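You operate a simulated robot arm through the tools that you are given. There is no shell and no other tool.

You are at the controls of a simulated robot arm. One attempt, no reset.

Task
Put the four rings from the long tray on pegs of their size.
Fine: each peg is marked small, middle or large.
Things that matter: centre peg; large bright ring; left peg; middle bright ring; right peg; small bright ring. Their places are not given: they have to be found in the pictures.

It is judged by the outcome, as a careful person would: the job done as asked, and still so three seconds after it is handed in. It fails if anything else is knocked over, pushed out of place, dropped, spilled or broken.

Robot
A 6-joint arm with a two-finger gripper, fixed in place. Base frame: the origin is on the floor under the middle of its stand, x ahead of it, y to its left, z up; the work surface is at about z = 920. Lengths are in mm, angles in degrees, forces in N, time in s.
It reaches about 1298 mm from its shoulder. Its first joint turns from -149.0 to 149.0 degrees. Payload 1.57 kg.
Tool frame: the origin (TCP) lies between the finger pads and is the grasp point; the fingertips stand 21 mm ahead of it; z points along the fingers, y is the line along which they close. The gripper opens to 70 mm; its body begins 50 mm behind the TCP.
Orientation is that of the tool frame in the base frame, as a unit quaternion [w, x, y, z]. With the fingers straight down and closing along the base's y, the tool's x points along the base's -x, its y along +y and its z along -z.

Tools
- The arm moves only by the tool nudge_tool. Its argument "steps" is a list of rows, each a list of 7 numbers: the shift along the tool's x, y, z in units of 25 mm (1.0 is 25 mm), then the turn, a rotation vector about the tool's x, y, z in units of 8 degrees (1.0 is 8 degrees), then the opening, from 0 (shut) to 1 (fully open). In form: [[x, y, z, wx, wy, wz, grip], ...]. A call has 1 to 20 rows; each row shifts and turns the commanded pose from where the row before left it, along the tool's axes as they then stand. A call with a number of a shift or a turn outside -1 to 1 is refused whole. Rows are played at 5 a second. More than 50 mm and 8.6 degrees between two rows, or a gripper value outside its range, and nothing of the call is played. A pose out of reach is approached as far as the arm can. The call stops where the force on the tool passes 40 N (or 10 N more than at its start, if that is more) or the arm is blocked; 0.2 s more then pass. The fingers move at their own pace (about 103.7 mm/s each) and stop on an object; they squeeze with about 30 N. The grip force told is the motor's: it shows also when the fingers shut on nothing. Time passes only in rows, and 0.2 s behind the last, so rows that do not move let the fingers close. It gives the time, the measured TCP pose, the force on the tool (base axes), the opening and the grip force at its end, in the units of the frame above (readings bear some noise), with the torque about the TCP (base axes, N m) and any sound that the robot's microphone picked up.
- Cameras (640 x 400 px; columns grow to the right, rows downward): "scene" is fixed at [400.6, -657.9, 1665.3]; the picture's right is [0.65, 0.76, 0.00], its down [0.76, -0.65, -0.07] and it looks along [-0.06, 0.05, -1.00] (base axes); focal length 322 px, centre (320, 200). "wrist" rides on the gripper at [79, 4, -81] in the tool frame; the picture's right is [-0.05, 1.00, 0.00], its down [-0.67, -0.04, -0.75] and it looks along [-0.74, -0.04, 0.67] (tool axes); focal length 256 px, centre (320, 200).
- grab_frame(camera): a new picture of that camera. The clock stands still meanwhile.
- slide_trunk(by): slides the trunk up (or, below 0, down) by that many mm; the arm rides with it, the base frame stays. It gives what a move gives, with no picture.
- probe_pixels(camera, pixels): for up to 12 pixels [column, row] of the newest picture of that camera ("zoom" is the newest enlarged one), the place [x, y, z] in the base frame of the surface seen there, good to about 2 mm, but the place of the scene camera against the robot may be out by one fixed shift of up to 12 mm in any direction. The clock stands still meanwhile.
- zoom(camera, box): a new picture of the part [left, top, right, bottom] of that camera's present view, enlarged. The clock stands still meanwhile.
- sign_off(): hands the job in; it is judged then, once.

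Leave the gripper open and the arm clear of the work at the hand-in unless told otherwise.

The tools are called after "Emit:" as a command line: name --pt "numbers of a row" for each row, then --argument value for the rest, lists and objects as JSON in quotes. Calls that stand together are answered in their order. nudge_tool: Moves the arm, as the interface text tells. Its arguments: {"type":"object","properties":{"steps":{"type":"array"}},"required":["steps"]} The other tools are called the same way: slide_trunk (by) moves the trunk up or down; grab_frame (camera) takes a picture; probe_pixels (camera, pixels) gives the place of the surface under pixels of a picture; zoom (camera, box) takes an enlarged picture of a part of a camera's view; sign_off () hands the job in.

At the start:

```text
time_s: 0.0
tool_pos: [384.0, -555.0, 1175.5]
ee_rot: [0.001, 0.0, 1.0, -0.001]
force: [0.3, -0.4, 0.4]
ft_torque: [-0.01, -0.01, 0.0]
finger_gap: 70.0
gripper_force: 0.0
trunk travel left (down, up): [-856.0, 114.0]
```

scene: 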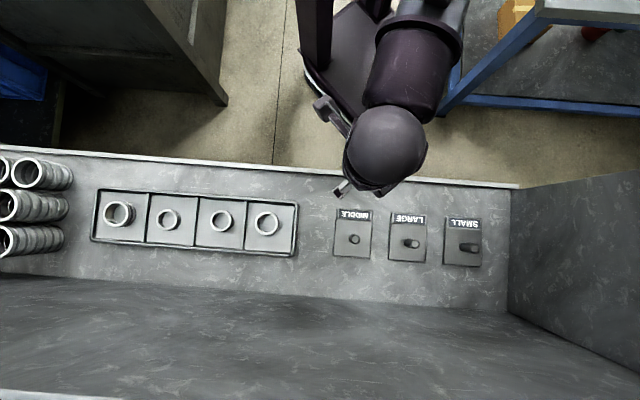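
wrist: 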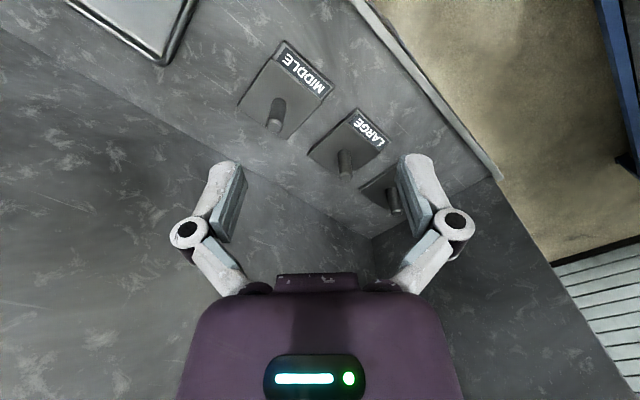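

The scene picture shows a long tray with four rings at about (117,213), (168,219), (221,220) and (266,223). There are three pegs on marked plates at (354,239), (410,242) and (468,247). I'll zoom in on the tray and on the pegs.

Emit:
zoom --camera "scene" --box '[80, 170, 310, 280]'

Emit:
zoom --camera "scene" --box '[320, 190, 500, 290]'

```text
2.78 times, centred on (195, 225) of scene
```

zoom: 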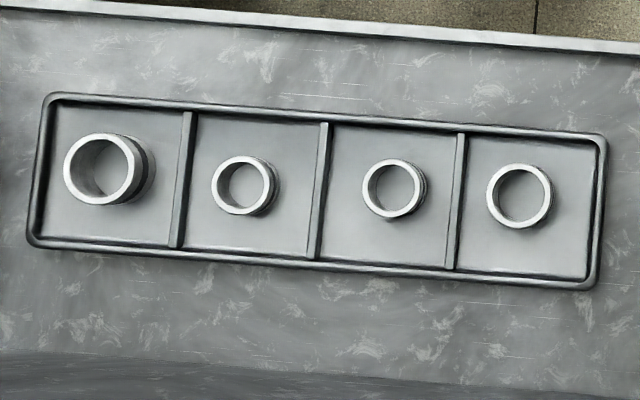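

```text
3.56 times, centred on (410, 240) of scene
```

zoom: 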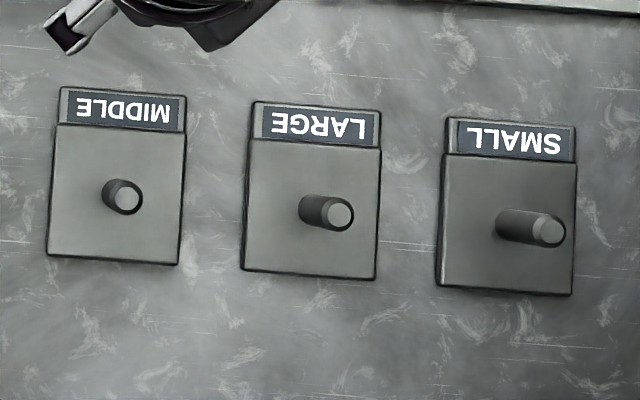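

The pegs are marked MIDDLE (left), LARGE (centre) and SMALL (right) in the picture. I'll probe the peg tops and plates in this zoom first.

Emit:
probe_pixels --camera "zoom" --pixels '[[127, 199], [340, 215], [549, 230], [80, 230], [270, 240], [465, 260], [62, 130], [180, 255], [245, 262], [375, 160], [440, 280], [572, 170]]'

Emit:
zoom --camera "scene" --box '[95, 190, 155, 240]'

```text
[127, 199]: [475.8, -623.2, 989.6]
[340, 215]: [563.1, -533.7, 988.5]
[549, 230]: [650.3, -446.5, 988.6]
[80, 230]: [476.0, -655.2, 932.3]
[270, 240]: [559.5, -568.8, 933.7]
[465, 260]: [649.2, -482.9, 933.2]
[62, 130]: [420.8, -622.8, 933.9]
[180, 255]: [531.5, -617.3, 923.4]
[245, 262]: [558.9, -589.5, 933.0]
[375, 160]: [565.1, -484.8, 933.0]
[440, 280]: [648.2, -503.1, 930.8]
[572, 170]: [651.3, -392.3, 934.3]
```

```text
8.00 times, centred on (125, 215) of scene
```

zoom: 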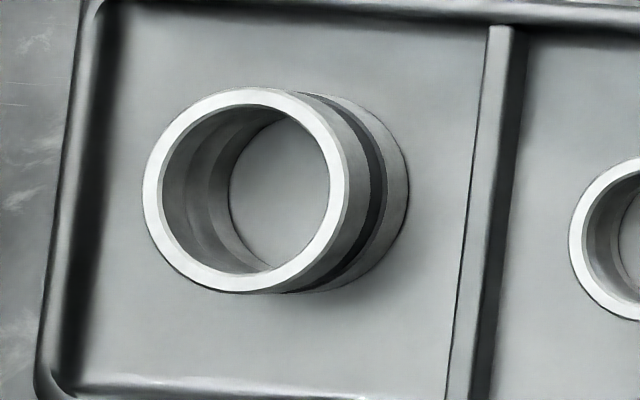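

The leftmost ring is tall, with a dark band round it. I'll probe its top rim, its side and the tray floor.

Emit:
probe_pixels --camera "zoom" --pixels '[[153, 190], [337, 195], [245, 97], [245, 283], [355, 180], [372, 175], [395, 190], [290, 190], [440, 300], [500, 100], [70, 200], [579, 240]]'

Emit:
zoom --camera "scene" --box '[140, 195, 200, 245]'

```text
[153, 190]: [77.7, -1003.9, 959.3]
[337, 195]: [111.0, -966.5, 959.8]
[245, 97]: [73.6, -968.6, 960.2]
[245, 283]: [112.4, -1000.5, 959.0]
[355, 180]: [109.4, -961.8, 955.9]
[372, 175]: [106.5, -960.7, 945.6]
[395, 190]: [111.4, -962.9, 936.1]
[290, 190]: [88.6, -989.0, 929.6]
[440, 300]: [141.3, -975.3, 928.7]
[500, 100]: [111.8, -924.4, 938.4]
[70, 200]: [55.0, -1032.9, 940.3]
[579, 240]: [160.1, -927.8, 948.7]
```

```text
8.00 times, centred on (170, 220) of scene
```

zoom: 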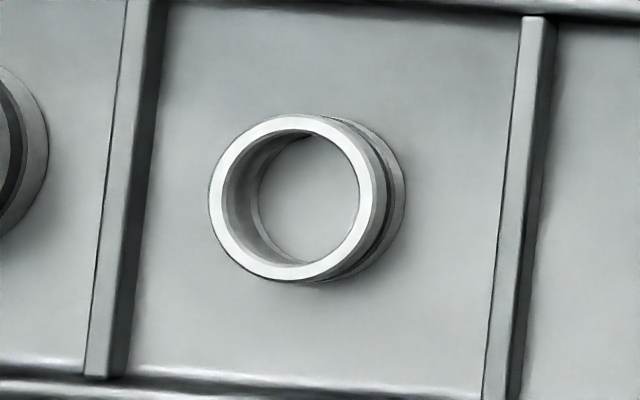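

Ring 1 is centred near (94,-985), with its top at about 960 and the tray floor at about 929. Next I'll probe ring 2 and zoom in on ring 3.

Emit:
probe_pixels --camera "zoom" --pixels '[[216, 195], [367, 198], [292, 122], [292, 272], [384, 200], [400, 200], [310, 200], [450, 300], [530, 150], [378, 200], [211, 195], [374, 200]]'

Emit:
zoom --camera "scene" --box '[190, 195, 250, 245]'

```text
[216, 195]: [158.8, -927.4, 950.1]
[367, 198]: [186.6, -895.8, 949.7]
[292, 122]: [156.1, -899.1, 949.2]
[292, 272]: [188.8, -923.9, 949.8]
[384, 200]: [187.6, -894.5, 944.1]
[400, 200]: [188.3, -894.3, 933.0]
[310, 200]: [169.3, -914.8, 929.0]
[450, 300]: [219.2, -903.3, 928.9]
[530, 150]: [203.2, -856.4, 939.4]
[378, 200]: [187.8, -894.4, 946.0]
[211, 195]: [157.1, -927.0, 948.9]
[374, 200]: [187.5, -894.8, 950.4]
```

```text
8.00 times, centred on (220, 220) of scene
```

zoom: 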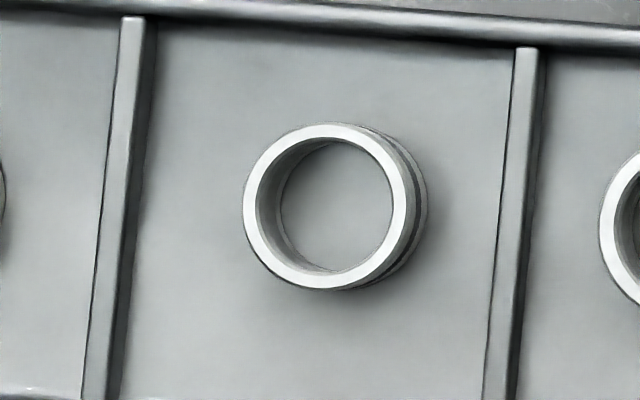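

Ring 2 is centred near (172.5,-911), with its top at about 950. Next I'll probe ring 3 and zoom in on ring 4.

Emit:
probe_pixels --camera "zoom" --pixels '[[250, 205], [399, 207], [325, 131], [325, 281], [405, 205], [244, 205], [261, 205], [389, 205], [340, 205], [450, 300], [418, 200], [425, 210]]'

Emit:
zoom --camera "scene" --box '[235, 198, 295, 248]'

```text
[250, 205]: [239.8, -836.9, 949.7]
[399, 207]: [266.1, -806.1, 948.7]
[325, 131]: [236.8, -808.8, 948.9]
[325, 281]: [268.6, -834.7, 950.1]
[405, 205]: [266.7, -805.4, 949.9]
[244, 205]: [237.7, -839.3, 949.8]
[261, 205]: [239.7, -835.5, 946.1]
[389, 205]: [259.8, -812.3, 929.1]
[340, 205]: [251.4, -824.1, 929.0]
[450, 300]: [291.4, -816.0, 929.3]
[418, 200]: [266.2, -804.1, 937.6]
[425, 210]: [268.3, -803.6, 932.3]
```

```text
8.00 times, centred on (265, 223) of scene
```

zoom: 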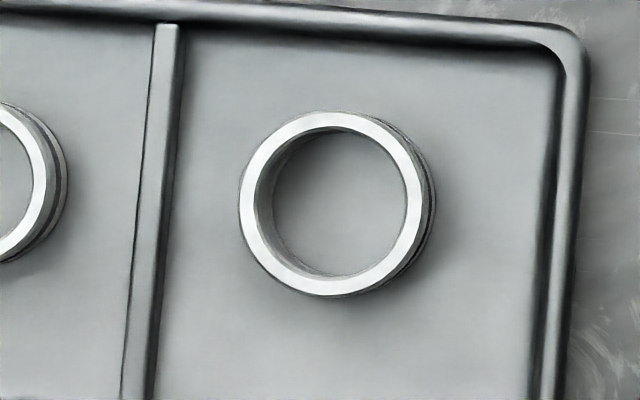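

Emit:
probe_pixels --camera "zoom" --pixels '[[247, 205], [413, 207], [331, 119], [331, 288], [417, 205], [241, 205], [259, 205], [400, 205], [335, 205], [500, 300], [430, 210], [170, 150]]'

Emit:
grab_frame --camera "wrist"

```text
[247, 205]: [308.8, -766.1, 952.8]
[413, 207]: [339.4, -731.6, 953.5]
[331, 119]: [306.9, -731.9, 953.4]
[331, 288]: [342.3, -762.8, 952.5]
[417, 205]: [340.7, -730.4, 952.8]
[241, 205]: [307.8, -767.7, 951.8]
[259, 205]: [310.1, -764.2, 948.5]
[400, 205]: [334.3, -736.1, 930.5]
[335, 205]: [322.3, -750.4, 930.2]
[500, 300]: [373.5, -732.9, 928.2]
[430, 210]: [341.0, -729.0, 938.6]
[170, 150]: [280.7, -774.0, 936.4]
```

```text
taken
```

wrist: 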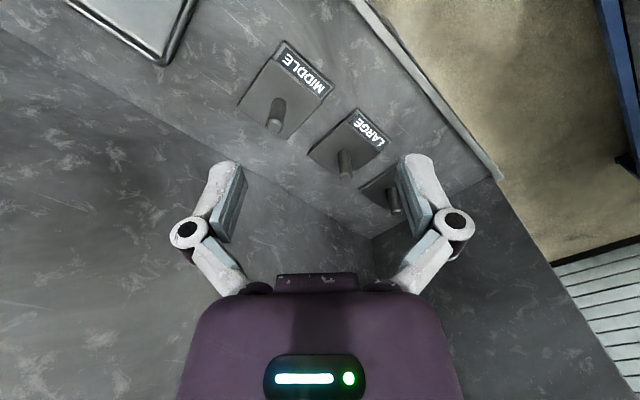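

Working from the outer widths:

| Ring | Outer diameter | Size |
|---|---|---|
| 1 | about 55.5 mm | large |
| 2 | about 46 mm | small |
| 3 | about 46 mm | small |
| 4 | about 50.5 mm | middle |

Before I move the arm, I'll probe the surroundings for clearance: the stacks at left, the walls and the work surface.

Emit:
probe_pixels --camera "scene" --pixels '[[30, 172], [60, 172], [65, 205], [62, 238], [10, 240], [80, 265], [100, 300], [300, 330], [300, 275], [540, 250], [300, 385], [250, 163]]'

Emit:
zoom --camera "scene" --box '[0, 140, 160, 270]'

```text
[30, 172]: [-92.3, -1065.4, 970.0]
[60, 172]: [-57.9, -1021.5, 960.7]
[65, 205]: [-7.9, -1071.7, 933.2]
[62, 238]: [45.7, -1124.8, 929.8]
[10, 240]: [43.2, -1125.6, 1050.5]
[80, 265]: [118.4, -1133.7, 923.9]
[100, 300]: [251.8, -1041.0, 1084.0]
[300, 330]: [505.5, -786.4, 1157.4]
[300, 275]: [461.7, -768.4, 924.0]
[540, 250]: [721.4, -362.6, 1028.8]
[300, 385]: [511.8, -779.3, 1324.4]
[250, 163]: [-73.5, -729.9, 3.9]
```

```text
3.08 times, centred on (80, 205) of scene
```

zoom: 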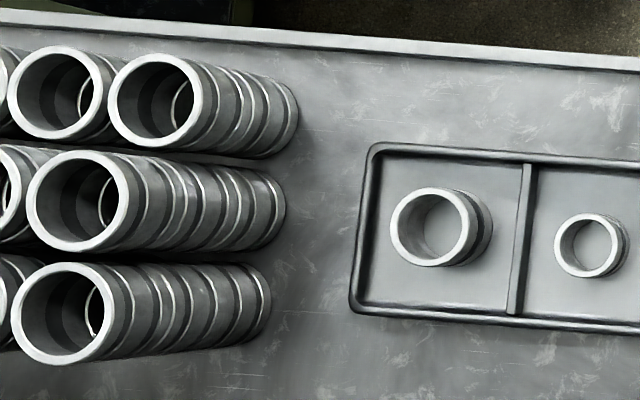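

The surroundings are clear. There are tall stacks of rings to the left of the tray, a back wall about 150 mm behind the row, and a side wall about 110 mm beyond the SMALL peg. I'll move above ring 4 (middle size, about (324,-748)) at z about 1100. The wrist camera can then locate it in the robot's own frame.

Emit:
nudge_tool --pt "0.3 -0.965 0.375 0 0 0 1" --pt "0.3 -0.965 0.375 0 0 0 1" --pt "0.3 -0.965 0.375 0 0 0 1" --pt "0.3 -0.965 0.375 0 0 0 1" --pt "0.3 -0.965 0.375 0 0 0 1" --pt "0.3 -0.965 0.375 0 0 0 1" --pt "0.3 -0.965 0.375 0 0 0 1" --pt "0.3 -0.965 0.375 0 0 0 1" --pt "0 0 0 0 0 0 1"

Emit:
grab_frame --camera "wrist"

Emit:
grab_frame --camera "scene"

```text
time_s: 2.0
tool_pos: [325.3, -747.2, 1175.0]
ee_rot: [0.001, 0.0, 1.0, -0.001]
force: [-0.3, 0.2, -0.1]
ft_torque: [-0.01, -0.01, 0.01]
finger_gap: 70.1
gripper_force: 0.1
out of reach, approached as far as the arm can: row 1, 2, 3, 4, 5, 6, 7, 8
trunk travel left (down, up): [-856.0, 114.0]
```

```text
taken
```

wrist: 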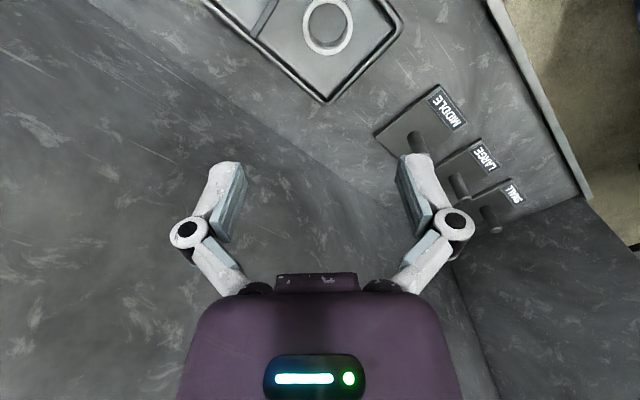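

```text
taken
```

scene: 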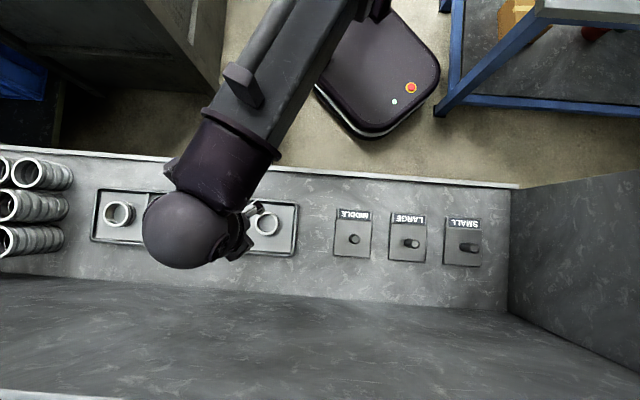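

The xy position is good, but z stayed at 1175: the arm cannot reach lower with the trunk this high. Nothing stands under the gripper within reach of the tips, so I'll slide the trunk down 100 mm and look again.

Emit:
slide_trunk --by -100

Emit:
grab_frame --camera "wrist"

Emit:
grab_frame --camera "scene"

```text
time_s: 3.3
tool_pos: [323.8, -747.1, 1075.3]
ee_rot: [0.001, 0.001, 1.0, -0.001]
force: [0.7, -0.2, -0.5]
ft_torque: [0.0, -0.02, 0.0]
finger_gap: 70.1
gripper_force: 0.1
trunk travel left (down, up): [-756.0, 214.0]
```

```text
taken
```

wrist: 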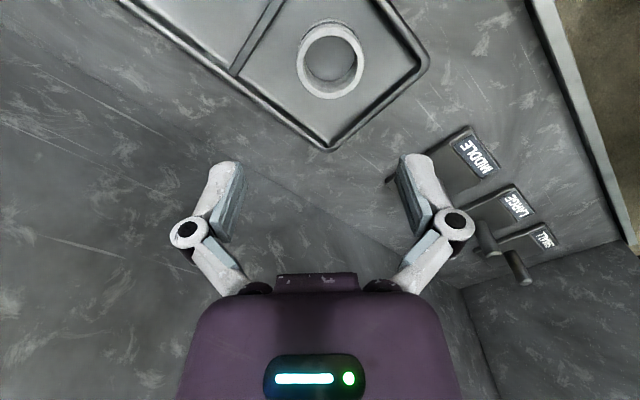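

```text
taken
```

scene: 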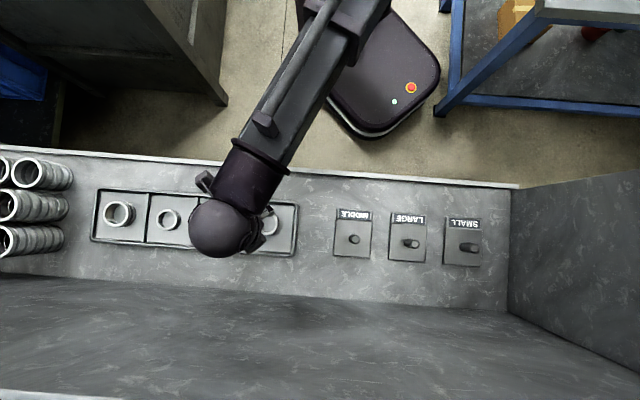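

In the wrist view ring 4 is at about (330,60). I'll probe its rim and interior in the robot's frame, along with the peg tops visible at (487,250) and (520,275).

Emit:
probe_pixels --camera "wrist" --pixels '[[302, 60], [360, 60], [330, 27], [331, 92], [332, 55], [299, 60], [364, 60], [487, 252], [526, 283], [475, 155], [240, 60], [410, 80]]'

Emit:
zoom --camera "wrist" --box '[230, 0, 430, 125]'

```text
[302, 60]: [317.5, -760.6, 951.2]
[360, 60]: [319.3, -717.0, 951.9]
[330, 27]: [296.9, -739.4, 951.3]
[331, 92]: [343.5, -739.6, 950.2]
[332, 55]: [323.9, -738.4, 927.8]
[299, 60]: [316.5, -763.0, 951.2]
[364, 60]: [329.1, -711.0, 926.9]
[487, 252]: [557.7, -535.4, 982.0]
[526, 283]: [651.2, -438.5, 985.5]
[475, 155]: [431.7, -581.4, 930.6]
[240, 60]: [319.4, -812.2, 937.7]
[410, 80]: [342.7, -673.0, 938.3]
```

```text
3.20 times, centred on (330, 62) of wrist
```

zoom: 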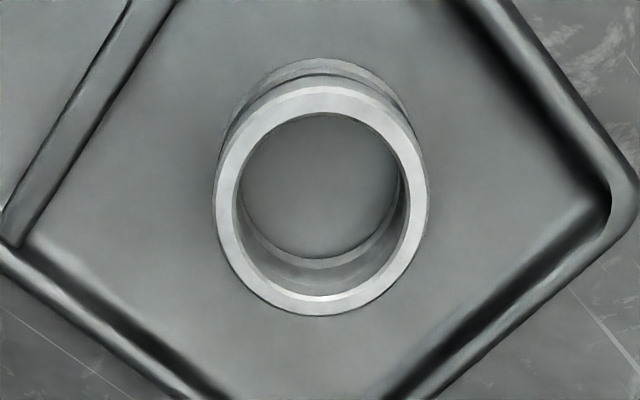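

The wrist view puts ring 4's centre at about (320,-739), with its top at 951 and the tray floor at 927.5. So the scene camera reads about (+4,-9,+1.5) off. I'll shift over the centre and try lowering 50 mm.

Emit:
nudge_tool --pt "0.144 0.324 0 0 0 0 1" --pt "0 0 0.5 0 0 0 1" --pt "0 0 0.5 0 0 0 1" --pt "0 0 0.5 0 0 0 1" --pt "0 0 0.5 0 0 0 1" --pt "0 0 0 0 0 0 1"

Emit:
grab_frame --camera "wrist"

```text
time_s: 4.7
tool_pos: [320.3, -740.3, 1075.1]
ee_rot: [0.0, 0.0, 1.0, 0.0]
force: [0.6, -0.2, 0.4]
ft_torque: [0.02, -0.02, 0.0]
finger_gap: 70.1
gripper_force: 0.0
out of reach, approached as far as the arm can: row 2, 3, 4, 5
trunk travel left (down, up): [-756.0, 214.0]
```

```text
taken
```

wrist: 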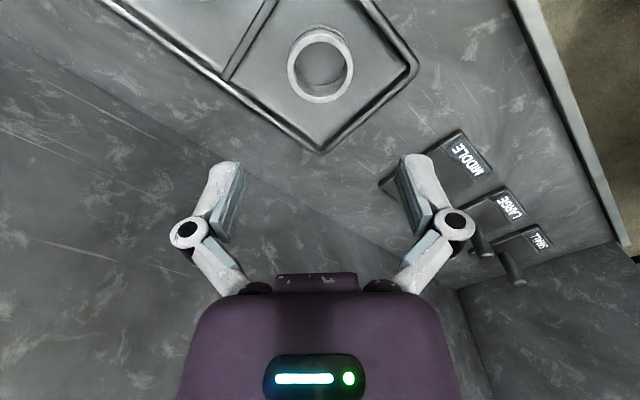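

The arm is at its lower limit, so the trunk must come down further. First I'll probe how high the arm's links are over the table edge, to make sure that is safe.

Emit:
grab_frame --camera "scene"

Emit:
probe_pixels --camera "scene" --pixels '[[220, 230], [245, 180], [262, 150], [290, 110], [320, 55], [345, 15], [400, 60], [350, 110], [300, 170], [400, 180], [120, 155], [380, 5]]'

```text
taken
```

scene: 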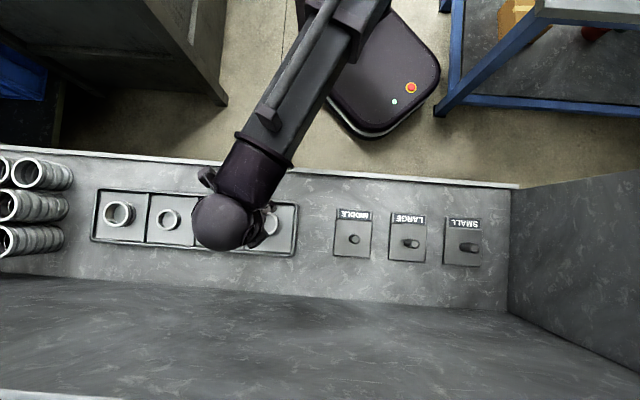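

```text
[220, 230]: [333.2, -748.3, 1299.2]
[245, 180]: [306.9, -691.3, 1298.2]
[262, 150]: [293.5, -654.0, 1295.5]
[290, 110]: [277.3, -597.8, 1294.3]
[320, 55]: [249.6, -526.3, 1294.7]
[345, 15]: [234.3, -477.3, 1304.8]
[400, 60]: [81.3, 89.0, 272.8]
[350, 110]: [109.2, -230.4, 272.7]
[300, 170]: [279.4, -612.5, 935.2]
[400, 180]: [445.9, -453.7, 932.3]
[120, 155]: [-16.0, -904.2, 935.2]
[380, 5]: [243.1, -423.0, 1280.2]
```

The forearm lies level at z about 1295, about 220 above the TCP, so the arm works like a flat linkage. Height is therefore set by the trunk slide. I'll probe the stack tops, the cabinet and the blue frame to learn what the lower arm must avoid.

Emit:
probe_pixels --camera "scene" --pixels '[[28, 158], [16, 190], [9, 226], [5, 255], [180, 60], [100, 30], [220, 100], [150, 10], [540, 10], [480, 60], [600, 20], [620, 200]]'

Emit:
zoom --camera "scene" --box '[0, 150, 80, 265]'

```text
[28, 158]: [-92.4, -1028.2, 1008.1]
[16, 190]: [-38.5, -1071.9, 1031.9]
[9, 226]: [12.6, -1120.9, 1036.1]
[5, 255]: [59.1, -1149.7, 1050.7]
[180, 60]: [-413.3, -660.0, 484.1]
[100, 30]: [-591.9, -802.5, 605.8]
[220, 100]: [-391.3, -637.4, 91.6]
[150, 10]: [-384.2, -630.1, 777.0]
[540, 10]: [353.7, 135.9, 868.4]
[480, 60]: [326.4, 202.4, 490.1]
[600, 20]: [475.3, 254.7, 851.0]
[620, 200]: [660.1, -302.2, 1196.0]
```

```text
3.48 times, centred on (40, 208) of scene
```

zoom: 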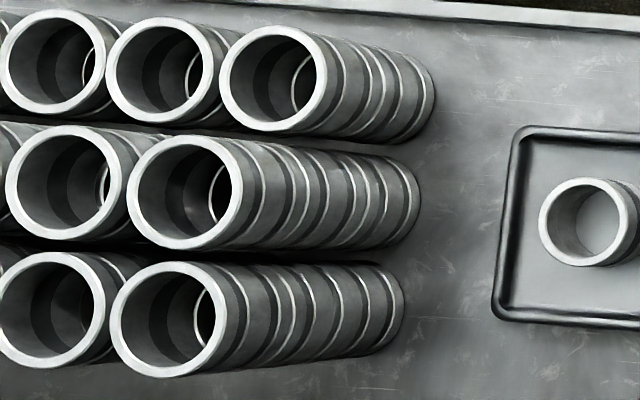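

The stacks are made of rings like ring 1, each with a dark groove, so ring 1 is a single ring. I'll probe the stack rim heights.

Emit:
probe_pixels --camera "zoom" --pixels '[[224, 80], [321, 80], [134, 195], [236, 195], [117, 325], [221, 325], [272, 31], [185, 141], [170, 268], [420, 100], [410, 200], [395, 310]]'

```text
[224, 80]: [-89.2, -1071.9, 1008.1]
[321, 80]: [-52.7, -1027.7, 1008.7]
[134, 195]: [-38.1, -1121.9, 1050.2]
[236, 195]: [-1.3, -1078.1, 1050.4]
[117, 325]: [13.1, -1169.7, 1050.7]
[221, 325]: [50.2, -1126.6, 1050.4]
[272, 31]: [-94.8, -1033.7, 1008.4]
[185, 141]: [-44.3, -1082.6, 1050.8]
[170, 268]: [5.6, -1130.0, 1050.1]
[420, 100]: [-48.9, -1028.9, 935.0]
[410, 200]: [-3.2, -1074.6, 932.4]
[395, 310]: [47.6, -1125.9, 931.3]
```

The stacks top out at about 1050, well below the level forearm, which will have its top at about 1170 at grasp height. I'll lower the trunk 90 mm so the tips stop at about 964, above the ring top at 951, and check alignment.

Emit:
slide_trunk --by -90

Emit:
grab_frame --camera "wrist"

```text
time_s: 6.0
tool_pos: [320.1, -739.2, 985.4]
ee_rot: [-0.001, 0.0, 1.0, -0.001]
force: [-0.1, 0.1, -0.7]
ft_torque: [-0.01, 0.02, -0.01]
finger_gap: 70.0
gripper_force: 0.1
trunk travel left (down, up): [-666.0, 304.0]
```

```text
taken
```

wrist: 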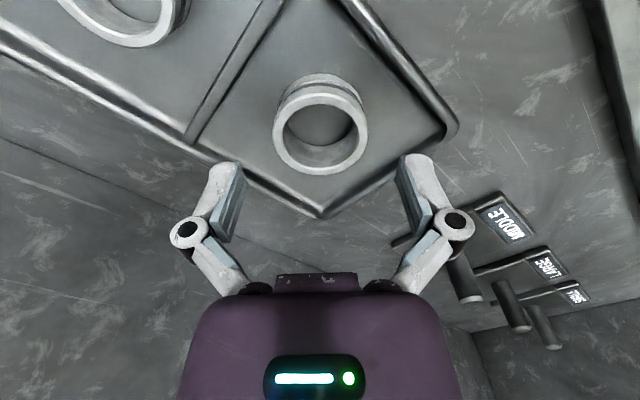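

Ring 4 is centred between the fingers at column 320. I'll probe its rim again from this close, and ring 3's visible rim as well.

Emit:
probe_pixels --camera "wrist" --pixels '[[279, 132], [362, 132], [320, 99], [320, 168], [320, 120], [275, 132], [366, 132], [260, 180], [405, 150], [130, 42], [465, 297], [553, 345]]'

Emit:
zoom --camera "wrist" --box '[220, 60, 420, 185]'

```text
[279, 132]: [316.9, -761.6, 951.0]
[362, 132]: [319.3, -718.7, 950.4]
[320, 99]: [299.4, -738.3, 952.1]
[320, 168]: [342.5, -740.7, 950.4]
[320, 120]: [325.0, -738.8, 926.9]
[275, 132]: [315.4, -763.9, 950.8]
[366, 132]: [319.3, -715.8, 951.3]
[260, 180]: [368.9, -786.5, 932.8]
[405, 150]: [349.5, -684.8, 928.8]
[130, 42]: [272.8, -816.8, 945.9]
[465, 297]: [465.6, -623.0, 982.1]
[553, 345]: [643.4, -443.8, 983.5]
```

```text
3.20 times, centred on (320, 122) of wrist
```

zoom: 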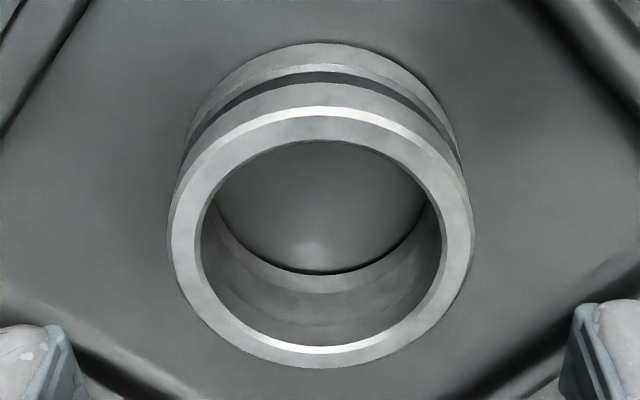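

The ring centre is (320.5,-739.8) and the TCP is already at (320.1,-739.2), with an even gap on each side. I'll lower 32 mm, which puts the tips about 5 mm above the tray floor, and then close.

Emit:
slide_trunk --by -32

Emit:
grab_frame --camera "wrist"

```text
time_s: 6.8
tool_pos: [321.3, -739.8, 953.4]
ee_rot: [0.0, 0.001, 1.0, 0.0]
force: [-0.7, 0.7, -0.2]
ft_torque: [-0.01, -0.03, 0.04]
finger_gap: 69.8
gripper_force: 0.0
trunk travel left (down, up): [-634.0, 336.0]
```

```text
taken
```

wrist: 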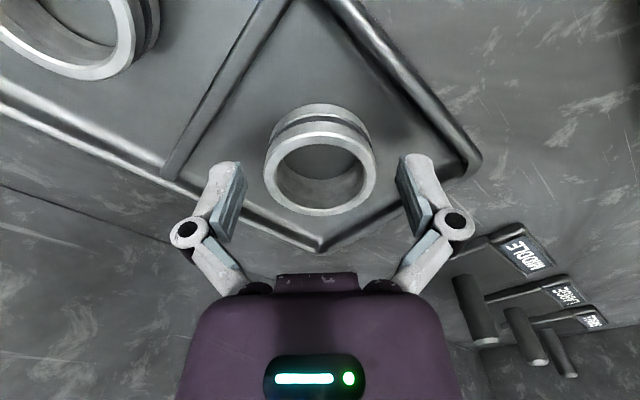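

The ring sits evenly between the pads with free space on both sides, so I'll close.

Emit:
nudge_tool --pt "0 0 0 0 0 0 0.8" --pt "0 0 0 0 0 0 0.6" --pt "0 0 0 0 0 0 0.4" --pt "0 0 0 0 0 0 0.2" --pt "0 0 0 0 0 0 0" --pt "0 0 0 0 0 0 0"

Emit:
grab_frame --camera "wrist"

```text
time_s: 8.2
tool_pos: [320.2, -740.8, 952.8]
ee_rot: [0.0, 0.0, 1.0, 0.0]
force: [0.9, -1.2, 5.0]
ft_torque: [-0.02, 0.03, 0.02]
finger_gap: 51.5
gripper_force: 29.5
trunk travel left (down, up): [-634.0, 336.0]
```

```text
taken
```

wrist: 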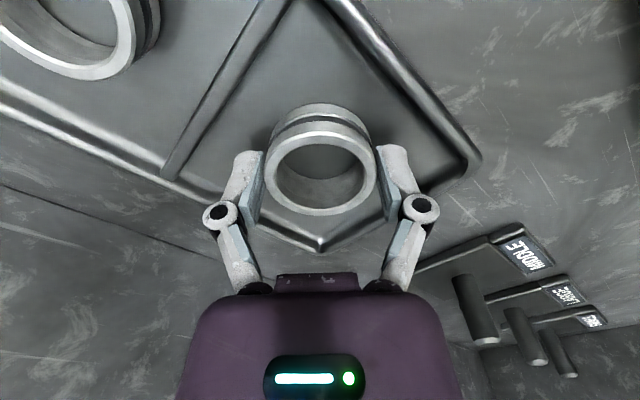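

The gripper stopped at 51.5 mm with 29.5 N, so the ring is held (middle size, about 51 mm outside). I'll lift 130 mm with the trunk so the ring clears the 987 mm peg tops, then check.

Emit:
slide_trunk --by 130

Emit:
grab_frame --camera "wrist"

```text
time_s: 9.7
tool_pos: [320.0, -738.6, 1082.8]
ee_rot: [0.0, 0.0, 1.0, -0.001]
force: [0.0, 0.0, 0.5]
ft_torque: [-0.04, 0.0, 0.0]
finger_gap: 0.0
gripper_force: 28.5
trunk travel left (down, up): [-764.0, 206.0]
```

```text
taken
```

wrist: 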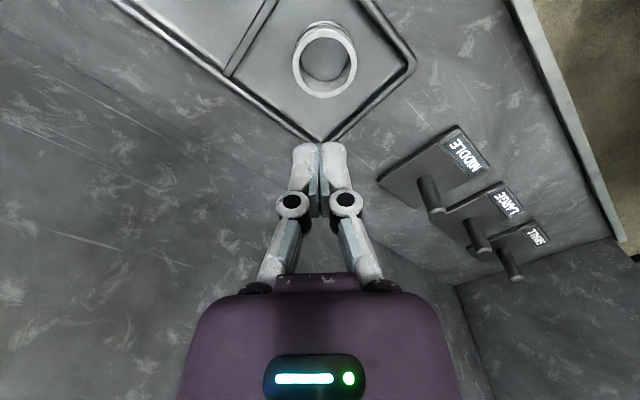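

The gap reads 0 and the wrist view still shows ring 4 in its compartment at (325,60), so it slipped out straight up. I'll open the fingers and look closely at the ring's position before trying again more slowly.

Emit:
nudge_tool --pt "0 0 0 0 0 0 1" --pt "0 0 0 0 0 0 1" --pt "0 0 0 0 0 0 1" --pt "0 0 0 0 0 0 1"

Emit:
slide_trunk --by -95

Emit:
zoom --camera "wrist" --box '[200, 60, 440, 210]'

```text
time_s: 10.7
tool_pos: [321.9, -740.2, 1083.1]
ee_rot: [0.0, 0.0, 1.0, -0.001]
force: [-0.5, 0.0, -0.3]
ft_torque: [0.0, 0.03, 0.04]
finger_gap: 70.2
gripper_force: 0.0
trunk travel left (down, up): [-764.0, 206.0]
```

```text
time_s: 12.0
tool_pos: [319.5, -739.5, 988.4]
ee_rot: [0.0, 0.0, 1.0, 0.0]
force: [0.5, 0.6, -0.8]
ft_torque: [0.01, 0.0, -0.03]
finger_gap: 70.2
gripper_force: 0.0
trunk travel left (down, up): [-669.0, 301.0]
```

```text
2.67 times, centred on (320, 135) of wrist
```

zoom: 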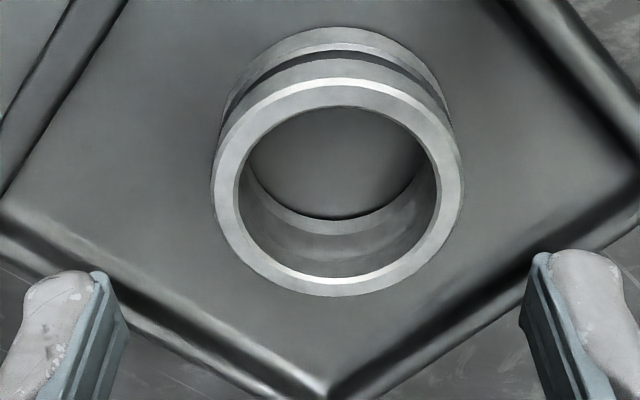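

The ring has moved a little in +y and now sits at about column 326. I'll probe its rim.

Emit:
probe_pixels --camera "zoom" --pixels '[[224, 185], [450, 185], [337, 94], [337, 285], [214, 185], [461, 185], [337, 150], [60, 210], [600, 200], [337, 340], [260, 50], [420, 60]]'

```text
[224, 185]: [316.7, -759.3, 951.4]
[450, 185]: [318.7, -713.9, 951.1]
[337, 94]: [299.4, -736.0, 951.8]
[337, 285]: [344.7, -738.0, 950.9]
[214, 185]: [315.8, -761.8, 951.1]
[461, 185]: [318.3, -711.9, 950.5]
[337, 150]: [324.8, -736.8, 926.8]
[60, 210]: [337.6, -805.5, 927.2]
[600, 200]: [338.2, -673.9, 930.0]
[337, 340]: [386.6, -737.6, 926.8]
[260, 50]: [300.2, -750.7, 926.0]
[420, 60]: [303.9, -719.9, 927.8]
```

The ring is now centred at (321.5,-737). I'll shift over that, lower to TCP z of about 954, close, and lift in small increments so I can see where it slips.

Emit:
nudge_tool --pt "-0.04 0.112 0 0 0 0 1" --pt "0 0 0 0 0 0 1"

Emit:
slide_trunk --by -34

Emit:
nudge_tool --pt "0 0 0 0 0 0 0.8" --pt "0 0 0 0 0 0 0.74" --pt "0 0 0 0 0 0 0.7" --pt "0 0 0 0 0 0 0.6" --pt "0 0 0 0 0 0 0.4" --pt "0 0 0 0 0 0 0.2" --pt "0 0 0 0 0 0 0" --pt "0 0 0 0 0 0 0"

Emit:
zoom --camera "wrist" --box '[220, 90, 420, 240]'

```text
time_s: 12.6
tool_pos: [321.7, -735.9, 989.0]
ee_rot: [0.001, 0.0, 1.0, -0.001]
force: [-0.2, -0.6, -0.4]
ft_torque: [-0.02, -0.01, -0.01]
finger_gap: 70.2
gripper_force: 0.0
trunk travel left (down, up): [-669.0, 301.0]
```

```text
time_s: 13.4
tool_pos: [321.6, -736.0, 954.6]
ee_rot: [0.0, 0.0, 1.0, -0.001]
force: [0.1, 0.0, 1.0]
ft_torque: [0.01, -0.04, -0.01]
finger_gap: 70.0
gripper_force: 0.1
trunk travel left (down, up): [-635.0, 335.0]
```

```text
time_s: 15.2
tool_pos: [321.1, -735.6, 953.4]
ee_rot: [0.0, 0.0, 1.0, -0.001]
force: [0.9, -1.3, 4.6]
ft_torque: [0.01, 0.03, 0.01]
finger_gap: 51.5
gripper_force: 29.8
trunk travel left (down, up): [-635.0, 335.0]
```

```text
2.67 times, centred on (320, 165) of wrist
```

zoom: 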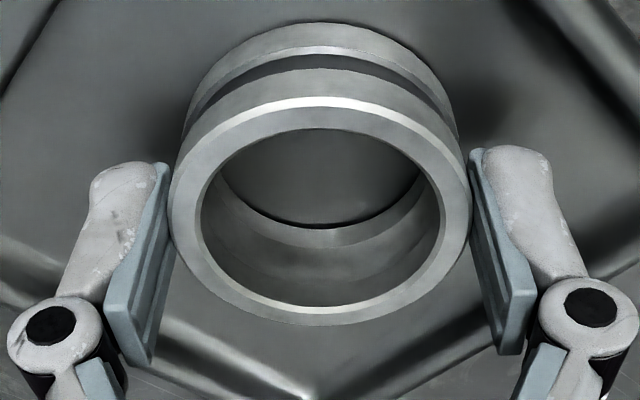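

The grip is the same as before: 51.5 mm and 29.8 N, centred, with a 4.6 N upward push. I'll lift just 4 mm and read the forces.

Emit:
slide_trunk --by 4

Emit:
zoom --camera "wrist" --box '[220, 90, 420, 240]'

```text
time_s: 15.7
tool_pos: [322.0, -736.8, 958.7]
ee_rot: [0.0, 0.0, 1.0, 0.001]
force: [-0.2, -1.0, -0.3]
ft_torque: [-0.02, -0.01, 0.02]
finger_gap: 51.4
gripper_force: 29.7
trunk travel left (down, up): [-639.0, 331.0]
```

```text
2.67 times, centred on (320, 165) of wrist
```

zoom: 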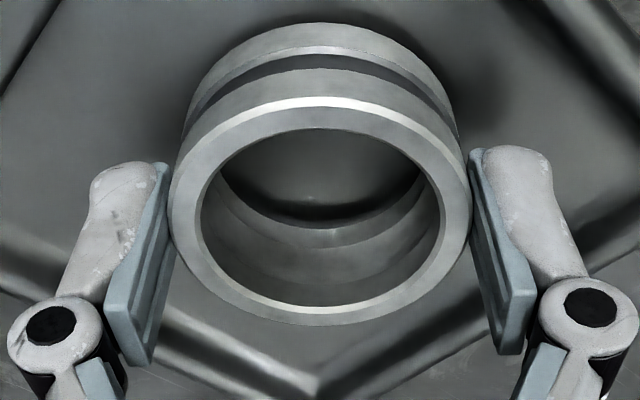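

This time the ring rises with the gripper and a shadow opens under it. I'll keep lifting in small steps and watch the gap.

Emit:
slide_trunk --by 6

Emit:
slide_trunk --by 8

Emit:
zoom --camera "wrist" --box '[220, 90, 420, 240]'

```text
time_s: 16.3
tool_pos: [321.4, -736.5, 965.1]
ee_rot: [0.0, 0.0, 1.0, 0.0]
force: [-0.2, -0.7, -0.4]
ft_torque: [-0.02, -0.03, -0.01]
finger_gap: 51.5
gripper_force: 29.5
trunk travel left (down, up): [-645.0, 325.0]
```

```text
time_s: 16.9
tool_pos: [322.7, -736.7, 971.9]
ee_rot: [0.0, 0.0, 1.0, 0.0]
force: [-0.9, -0.6, -0.8]
ft_torque: [0.0, -0.02, -0.01]
finger_gap: 51.5
gripper_force: 29.8
trunk travel left (down, up): [-653.0, 317.0]
```

```text
2.67 times, centred on (320, 165) of wrist
```

zoom: 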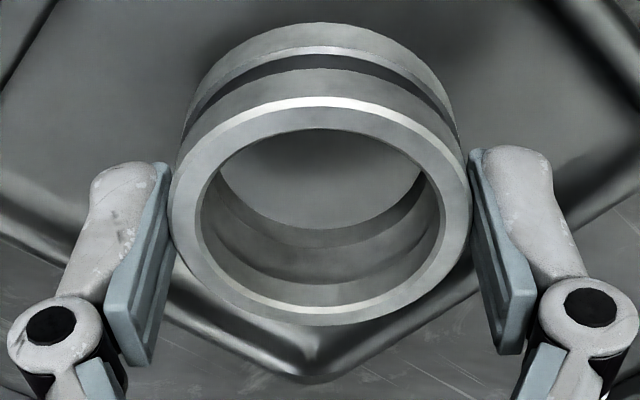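

The ring is holding, with the gap at 51.5 and no slip. I'll continue up in gentle 10 mm steps.

Emit:
slide_trunk --by 8

Emit:
slide_trunk --by 8

Emit:
slide_trunk --by 8

Emit:
zoom --camera "wrist" --box '[220, 90, 420, 240]'

```text
time_s: 17.4
tool_pos: [321.3, -736.8, 980.3]
ee_rot: [0.0, -0.001, 1.0, -0.001]
force: [-0.7, 0.1, -1.0]
ft_torque: [0.02, -0.01, 0.02]
finger_gap: 51.4
gripper_force: 30.1
trunk travel left (down, up): [-661.0, 309.0]
```

```text
time_s: 18.0
tool_pos: [322.3, -738.2, 988.2]
ee_rot: [0.0, 0.0, 1.0, 0.0]
force: [-0.5, -0.8, -1.3]
ft_torque: [0.0, 0.0, 0.0]
finger_gap: 51.4
gripper_force: 30.0
trunk travel left (down, up): [-669.0, 301.0]
```

```text
time_s: 18.6
tool_pos: [322.3, -736.7, 996.6]
ee_rot: [0.0, 0.001, 1.0, 0.001]
force: [0.3, 0.0, -1.4]
ft_torque: [0.04, 0.0, -0.02]
finger_gap: 51.4
gripper_force: 30.2
trunk travel left (down, up): [-677.0, 293.0]
```

```text
2.67 times, centred on (320, 165) of wrist
```

zoom: 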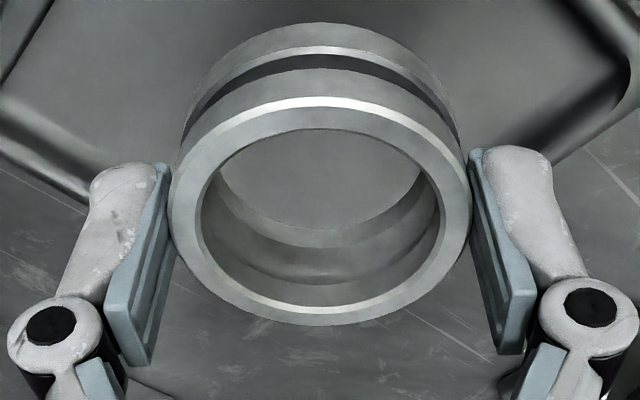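

Still firm. I'll do four more gentle steps so the ring's bottom clears the pegs.

Emit:
slide_trunk --by 9

Emit:
slide_trunk --by 9

Emit:
slide_trunk --by 9

Emit:
slide_trunk --by 9

Emit:
grab_frame --camera "wrist"

Emit:
grab_frame --camera "scene"

```text
time_s: 19.1
tool_pos: [320.9, -736.3, 1005.3]
ee_rot: [0.001, 0.0, 1.0, 0.0]
force: [0.6, 0.0, -1.3]
ft_torque: [0.0, -0.02, -0.01]
finger_gap: 51.5
gripper_force: 29.7
trunk travel left (down, up): [-686.0, 284.0]
```

```text
time_s: 19.7
tool_pos: [322.0, -737.4, 1013.8]
ee_rot: [0.001, 0.0, 1.0, 0.0]
force: [0.8, 0.4, -1.7]
ft_torque: [0.01, -0.01, -0.03]
finger_gap: 51.3
gripper_force: 30.0
trunk travel left (down, up): [-695.0, 275.0]
```

```text
time_s: 20.3
tool_pos: [322.3, -736.1, 1023.1]
ee_rot: [0.001, 0.0, 1.0, 0.0]
force: [-0.7, 0.6, -0.1]
ft_torque: [-0.01, -0.01, -0.01]
finger_gap: 51.2
gripper_force: 29.9
trunk travel left (down, up): [-704.0, 266.0]
```

```text
time_s: 20.9
tool_pos: [321.9, -736.3, 1032.0]
ee_rot: [0.0, 0.0, 1.0, 0.001]
force: [0.4, -0.1, -0.9]
ft_torque: [0.0, -0.01, -0.01]
finger_gap: 51.6
gripper_force: 29.8
trunk travel left (down, up): [-713.0, 257.0]
```

```text
taken
```

wrist: 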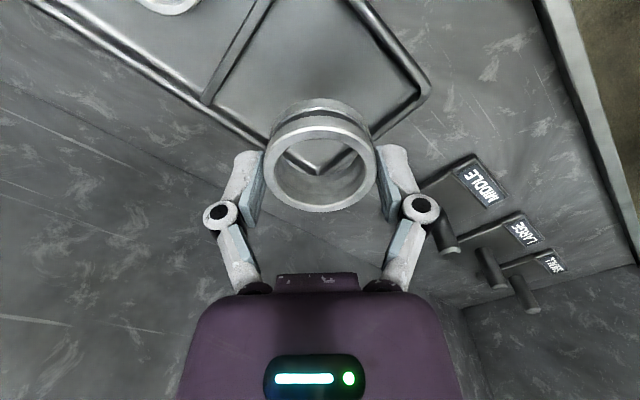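

```text
taken
```

scene: 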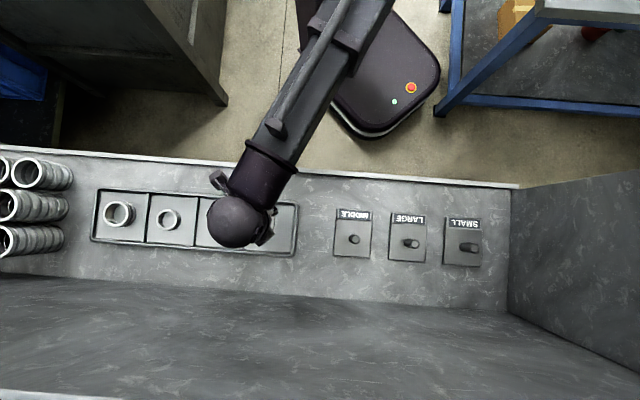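

The ring is held about 18 mm above the peg tops. I'll move gently toward the MIDDLE peg, estimated at about (472,-614), stopping about 40 mm short so I can locate it with the wrist camera.

Emit:
nudge_tool --pt "-0.1 0.1 0 0 0 0 0" --pt "-0.2 0.2 0 0 0 0 0" --pt "-0.3 0.3 0 0 0 0 0" --pt "-0.35 0.35 0 0 0 0 0" --pt "-0.35 0.35 0 0 0 0 0" --pt "-0.35 0.35 0 0 0 0 0" --pt "-0.35 0.35 0 0 0 0 0" --pt "-0.35 0.35 0 0 0 0 0" --pt "-0.35 0.35 0 0 0 0 0" --pt "-0.35 0.35 0 0 0 0 0" --pt "-0.35 0.35 0 0 0 0 0" --pt "-0.35 0.35 0 0 0 0 0" --pt "-0.35 0.35 0 0 0 0 0" --pt "-0.3 0.35 0 0 0 0 0" --pt "-0.2 0.3 0 0 0 0 0" --pt "-0.1 0.2 0 0 0 0 0" --pt "0 0 0 0 0 0 0"

Emit:
grab_frame --camera "wrist"

Emit:
grab_frame --camera "scene"

```text
time_s: 24.5
tool_pos: [439.9, -612.9, 1031.8]
ee_rot: [0.0, 0.0, 1.0, -0.001]
force: [0.2, -0.6, -0.9]
ft_torque: [0.0, -0.02, 0.02]
finger_gap: 51.3
gripper_force: 29.5
trunk travel left (down, up): [-713.0, 257.0]
```

```text
taken
```

wrist: 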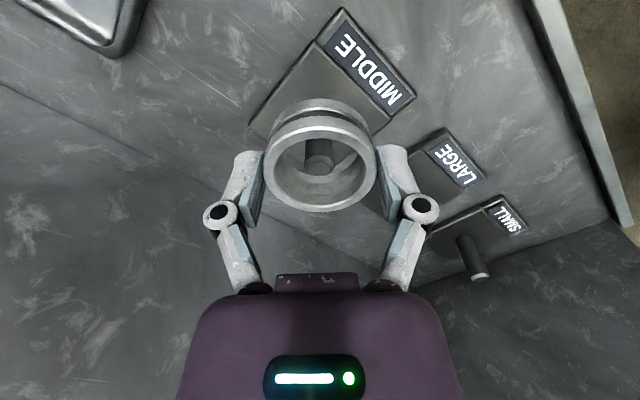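

```text
taken
```

scene: 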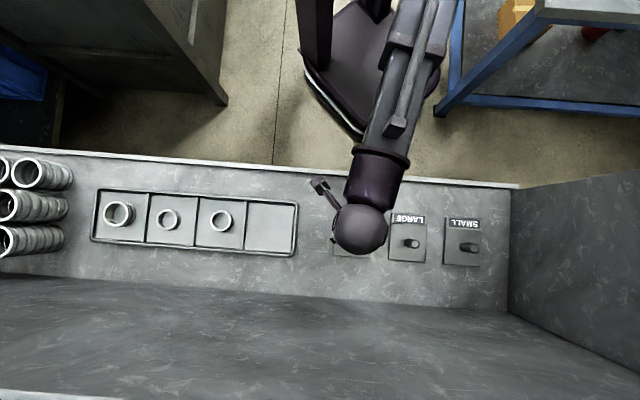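

I can see the MIDDLE peg through the ring at about (320,160), so I'll zoom in and probe it.

Emit:
zoom --camera "wrist" --box '[260, 100, 380, 220]'

```text
3.33 times, centred on (320, 160) of wrist
```

zoom: 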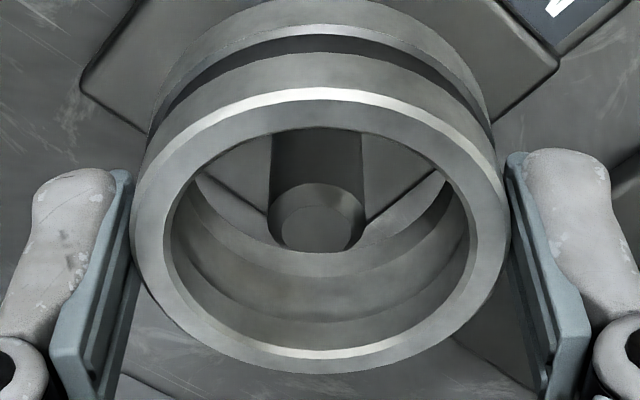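

Emit:
probe_pixels --camera "zoom" --pixels '[[315, 220], [282, 220], [350, 220], [315, 208], [315, 240], [300, 150], [270, 170], [360, 170], [230, 170], [320, 330], [320, 97], [320, 365]]'

```text
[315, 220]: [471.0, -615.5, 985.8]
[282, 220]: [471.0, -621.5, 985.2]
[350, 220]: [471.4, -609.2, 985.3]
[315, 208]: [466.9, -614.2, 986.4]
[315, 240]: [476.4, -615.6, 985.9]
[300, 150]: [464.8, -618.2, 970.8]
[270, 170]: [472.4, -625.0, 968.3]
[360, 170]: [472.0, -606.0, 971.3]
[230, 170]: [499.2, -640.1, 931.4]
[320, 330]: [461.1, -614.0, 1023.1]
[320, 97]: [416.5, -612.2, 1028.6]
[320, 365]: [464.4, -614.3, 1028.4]
```

The peg centre is (472,-615.5), with its top at 985.5 and the plate at 931. The ring centre is (440.5,-613). I'll move +31.7 in x and -2.6 in y so the ring is concentric with the peg.

Emit:
nudge_tool --pt "-0.1 -0.01 0 0 0 0 0" --pt "-0.2 -0.02 0 0 0 0 0" --pt "-0.25 -0.02 0 0 0 0 0" --pt "-0.25 -0.02 0 0 0 0 0" --pt "-0.2 -0.02 0 0 0 0 0" --pt "-0.17 -0.01 0 0 0 0 0" --pt "-0.1 0 0 0 0 0 0" --pt "0 0 0 0 0 0 0"

Emit:
grab_frame --camera "wrist"

Emit:
zoom --camera "wrist" --box '[260, 80, 380, 220]'

```text
time_s: 26.3
tool_pos: [471.7, -614.4, 1031.8]
ee_rot: [0.0, 0.0, 1.0, -0.001]
force: [-0.6, 0.0, -2.3]
ft_torque: [0.0, -0.04, -0.03]
finger_gap: 51.5
gripper_force: 29.5
trunk travel left (down, up): [-713.0, 257.0]
```

```text
taken
```

wrist: 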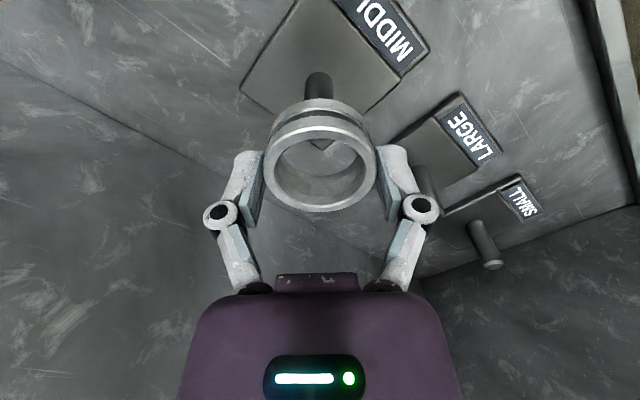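

```text
2.86 times, centred on (320, 150) of wrist
```

zoom: 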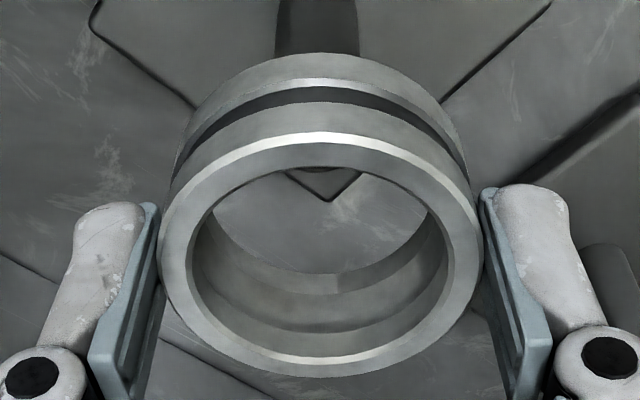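

Ring and peg are lined up in column. The peg's shaft enters behind the ring at column 320. I'll lower in gentle steps and check at peg-top height.

Emit:
slide_trunk --by -9

Emit:
slide_trunk --by -9

Emit:
zoom --camera "wrist" --box '[260, 80, 380, 220]'

```text
time_s: 26.9
tool_pos: [471.4, -614.5, 1022.2]
ee_rot: [-0.001, -0.001, 1.0, 0.0]
force: [0.7, 0.0, -1.0]
ft_torque: [0.02, 0.0, 0.01]
finger_gap: 51.6
gripper_force: 30.5
trunk travel left (down, up): [-704.0, 266.0]
```

```text
time_s: 27.4
tool_pos: [471.5, -613.8, 1014.6]
ee_rot: [0.001, 0.0, 1.0, -0.001]
force: [-0.1, 0.0, -0.6]
ft_torque: [0.02, -0.05, 0.04]
finger_gap: 51.3
gripper_force: 30.0
trunk travel left (down, up): [-695.0, 275.0]
```

```text
2.86 times, centred on (320, 150) of wrist
```

zoom: 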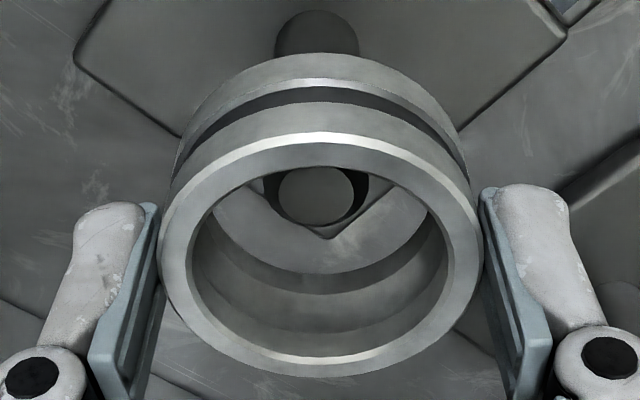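

The peg top at zoom (317,195) lies inside the ring's bore, about 3 mm toward +x of centre and well within the ±11 mm play. I'll nudge +2.5 mm in x and carry on lowering gently.

Emit:
nudge_tool --pt "-0.05 0 0 0 0 0 0" --pt "-0.05 0 0 0 0 0 0" --pt "0 0 0 0 0 0 0"

Emit:
slide_trunk --by -9

Emit:
slide_trunk --by -9

Emit:
zoom --camera "wrist" --box '[260, 80, 380, 220]'

```text
time_s: 28.2
tool_pos: [474.2, -613.7, 1015.3]
ee_rot: [0.0, 0.001, 1.0, -0.001]
force: [0.3, 0.6, -0.8]
ft_torque: [0.01, 0.01, 0.01]
finger_gap: 51.7
gripper_force: 30.3
trunk travel left (down, up): [-695.0, 275.0]
```

```text
time_s: 28.8
tool_pos: [473.2, -613.7, 1004.3]
ee_rot: [-0.001, 0.0, 1.0, -0.001]
force: [0.4, 0.0, -1.1]
ft_torque: [0.04, 0.0, -0.02]
finger_gap: 51.5
gripper_force: 30.0
trunk travel left (down, up): [-686.0, 284.0]
```

```text
time_s: 29.4
tool_pos: [472.3, -613.1, 996.3]
ee_rot: [0.0, 0.0, 1.0, -0.001]
force: [0.4, 0.4, -1.1]
ft_torque: [0.03, -0.01, 0.03]
finger_gap: 51.0
gripper_force: 30.2
trunk travel left (down, up): [-677.0, 293.0]
```

```text
2.86 times, centred on (320, 150) of wrist
```

zoom: 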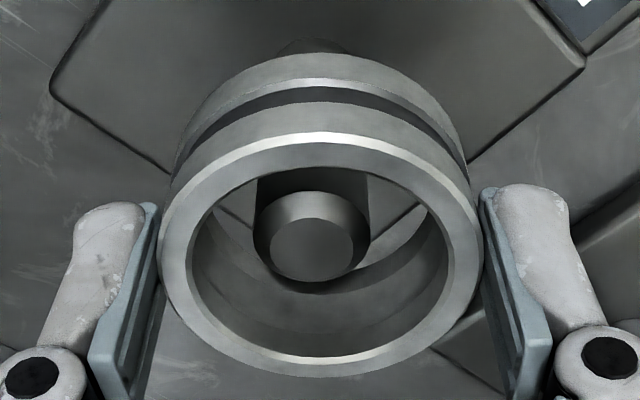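

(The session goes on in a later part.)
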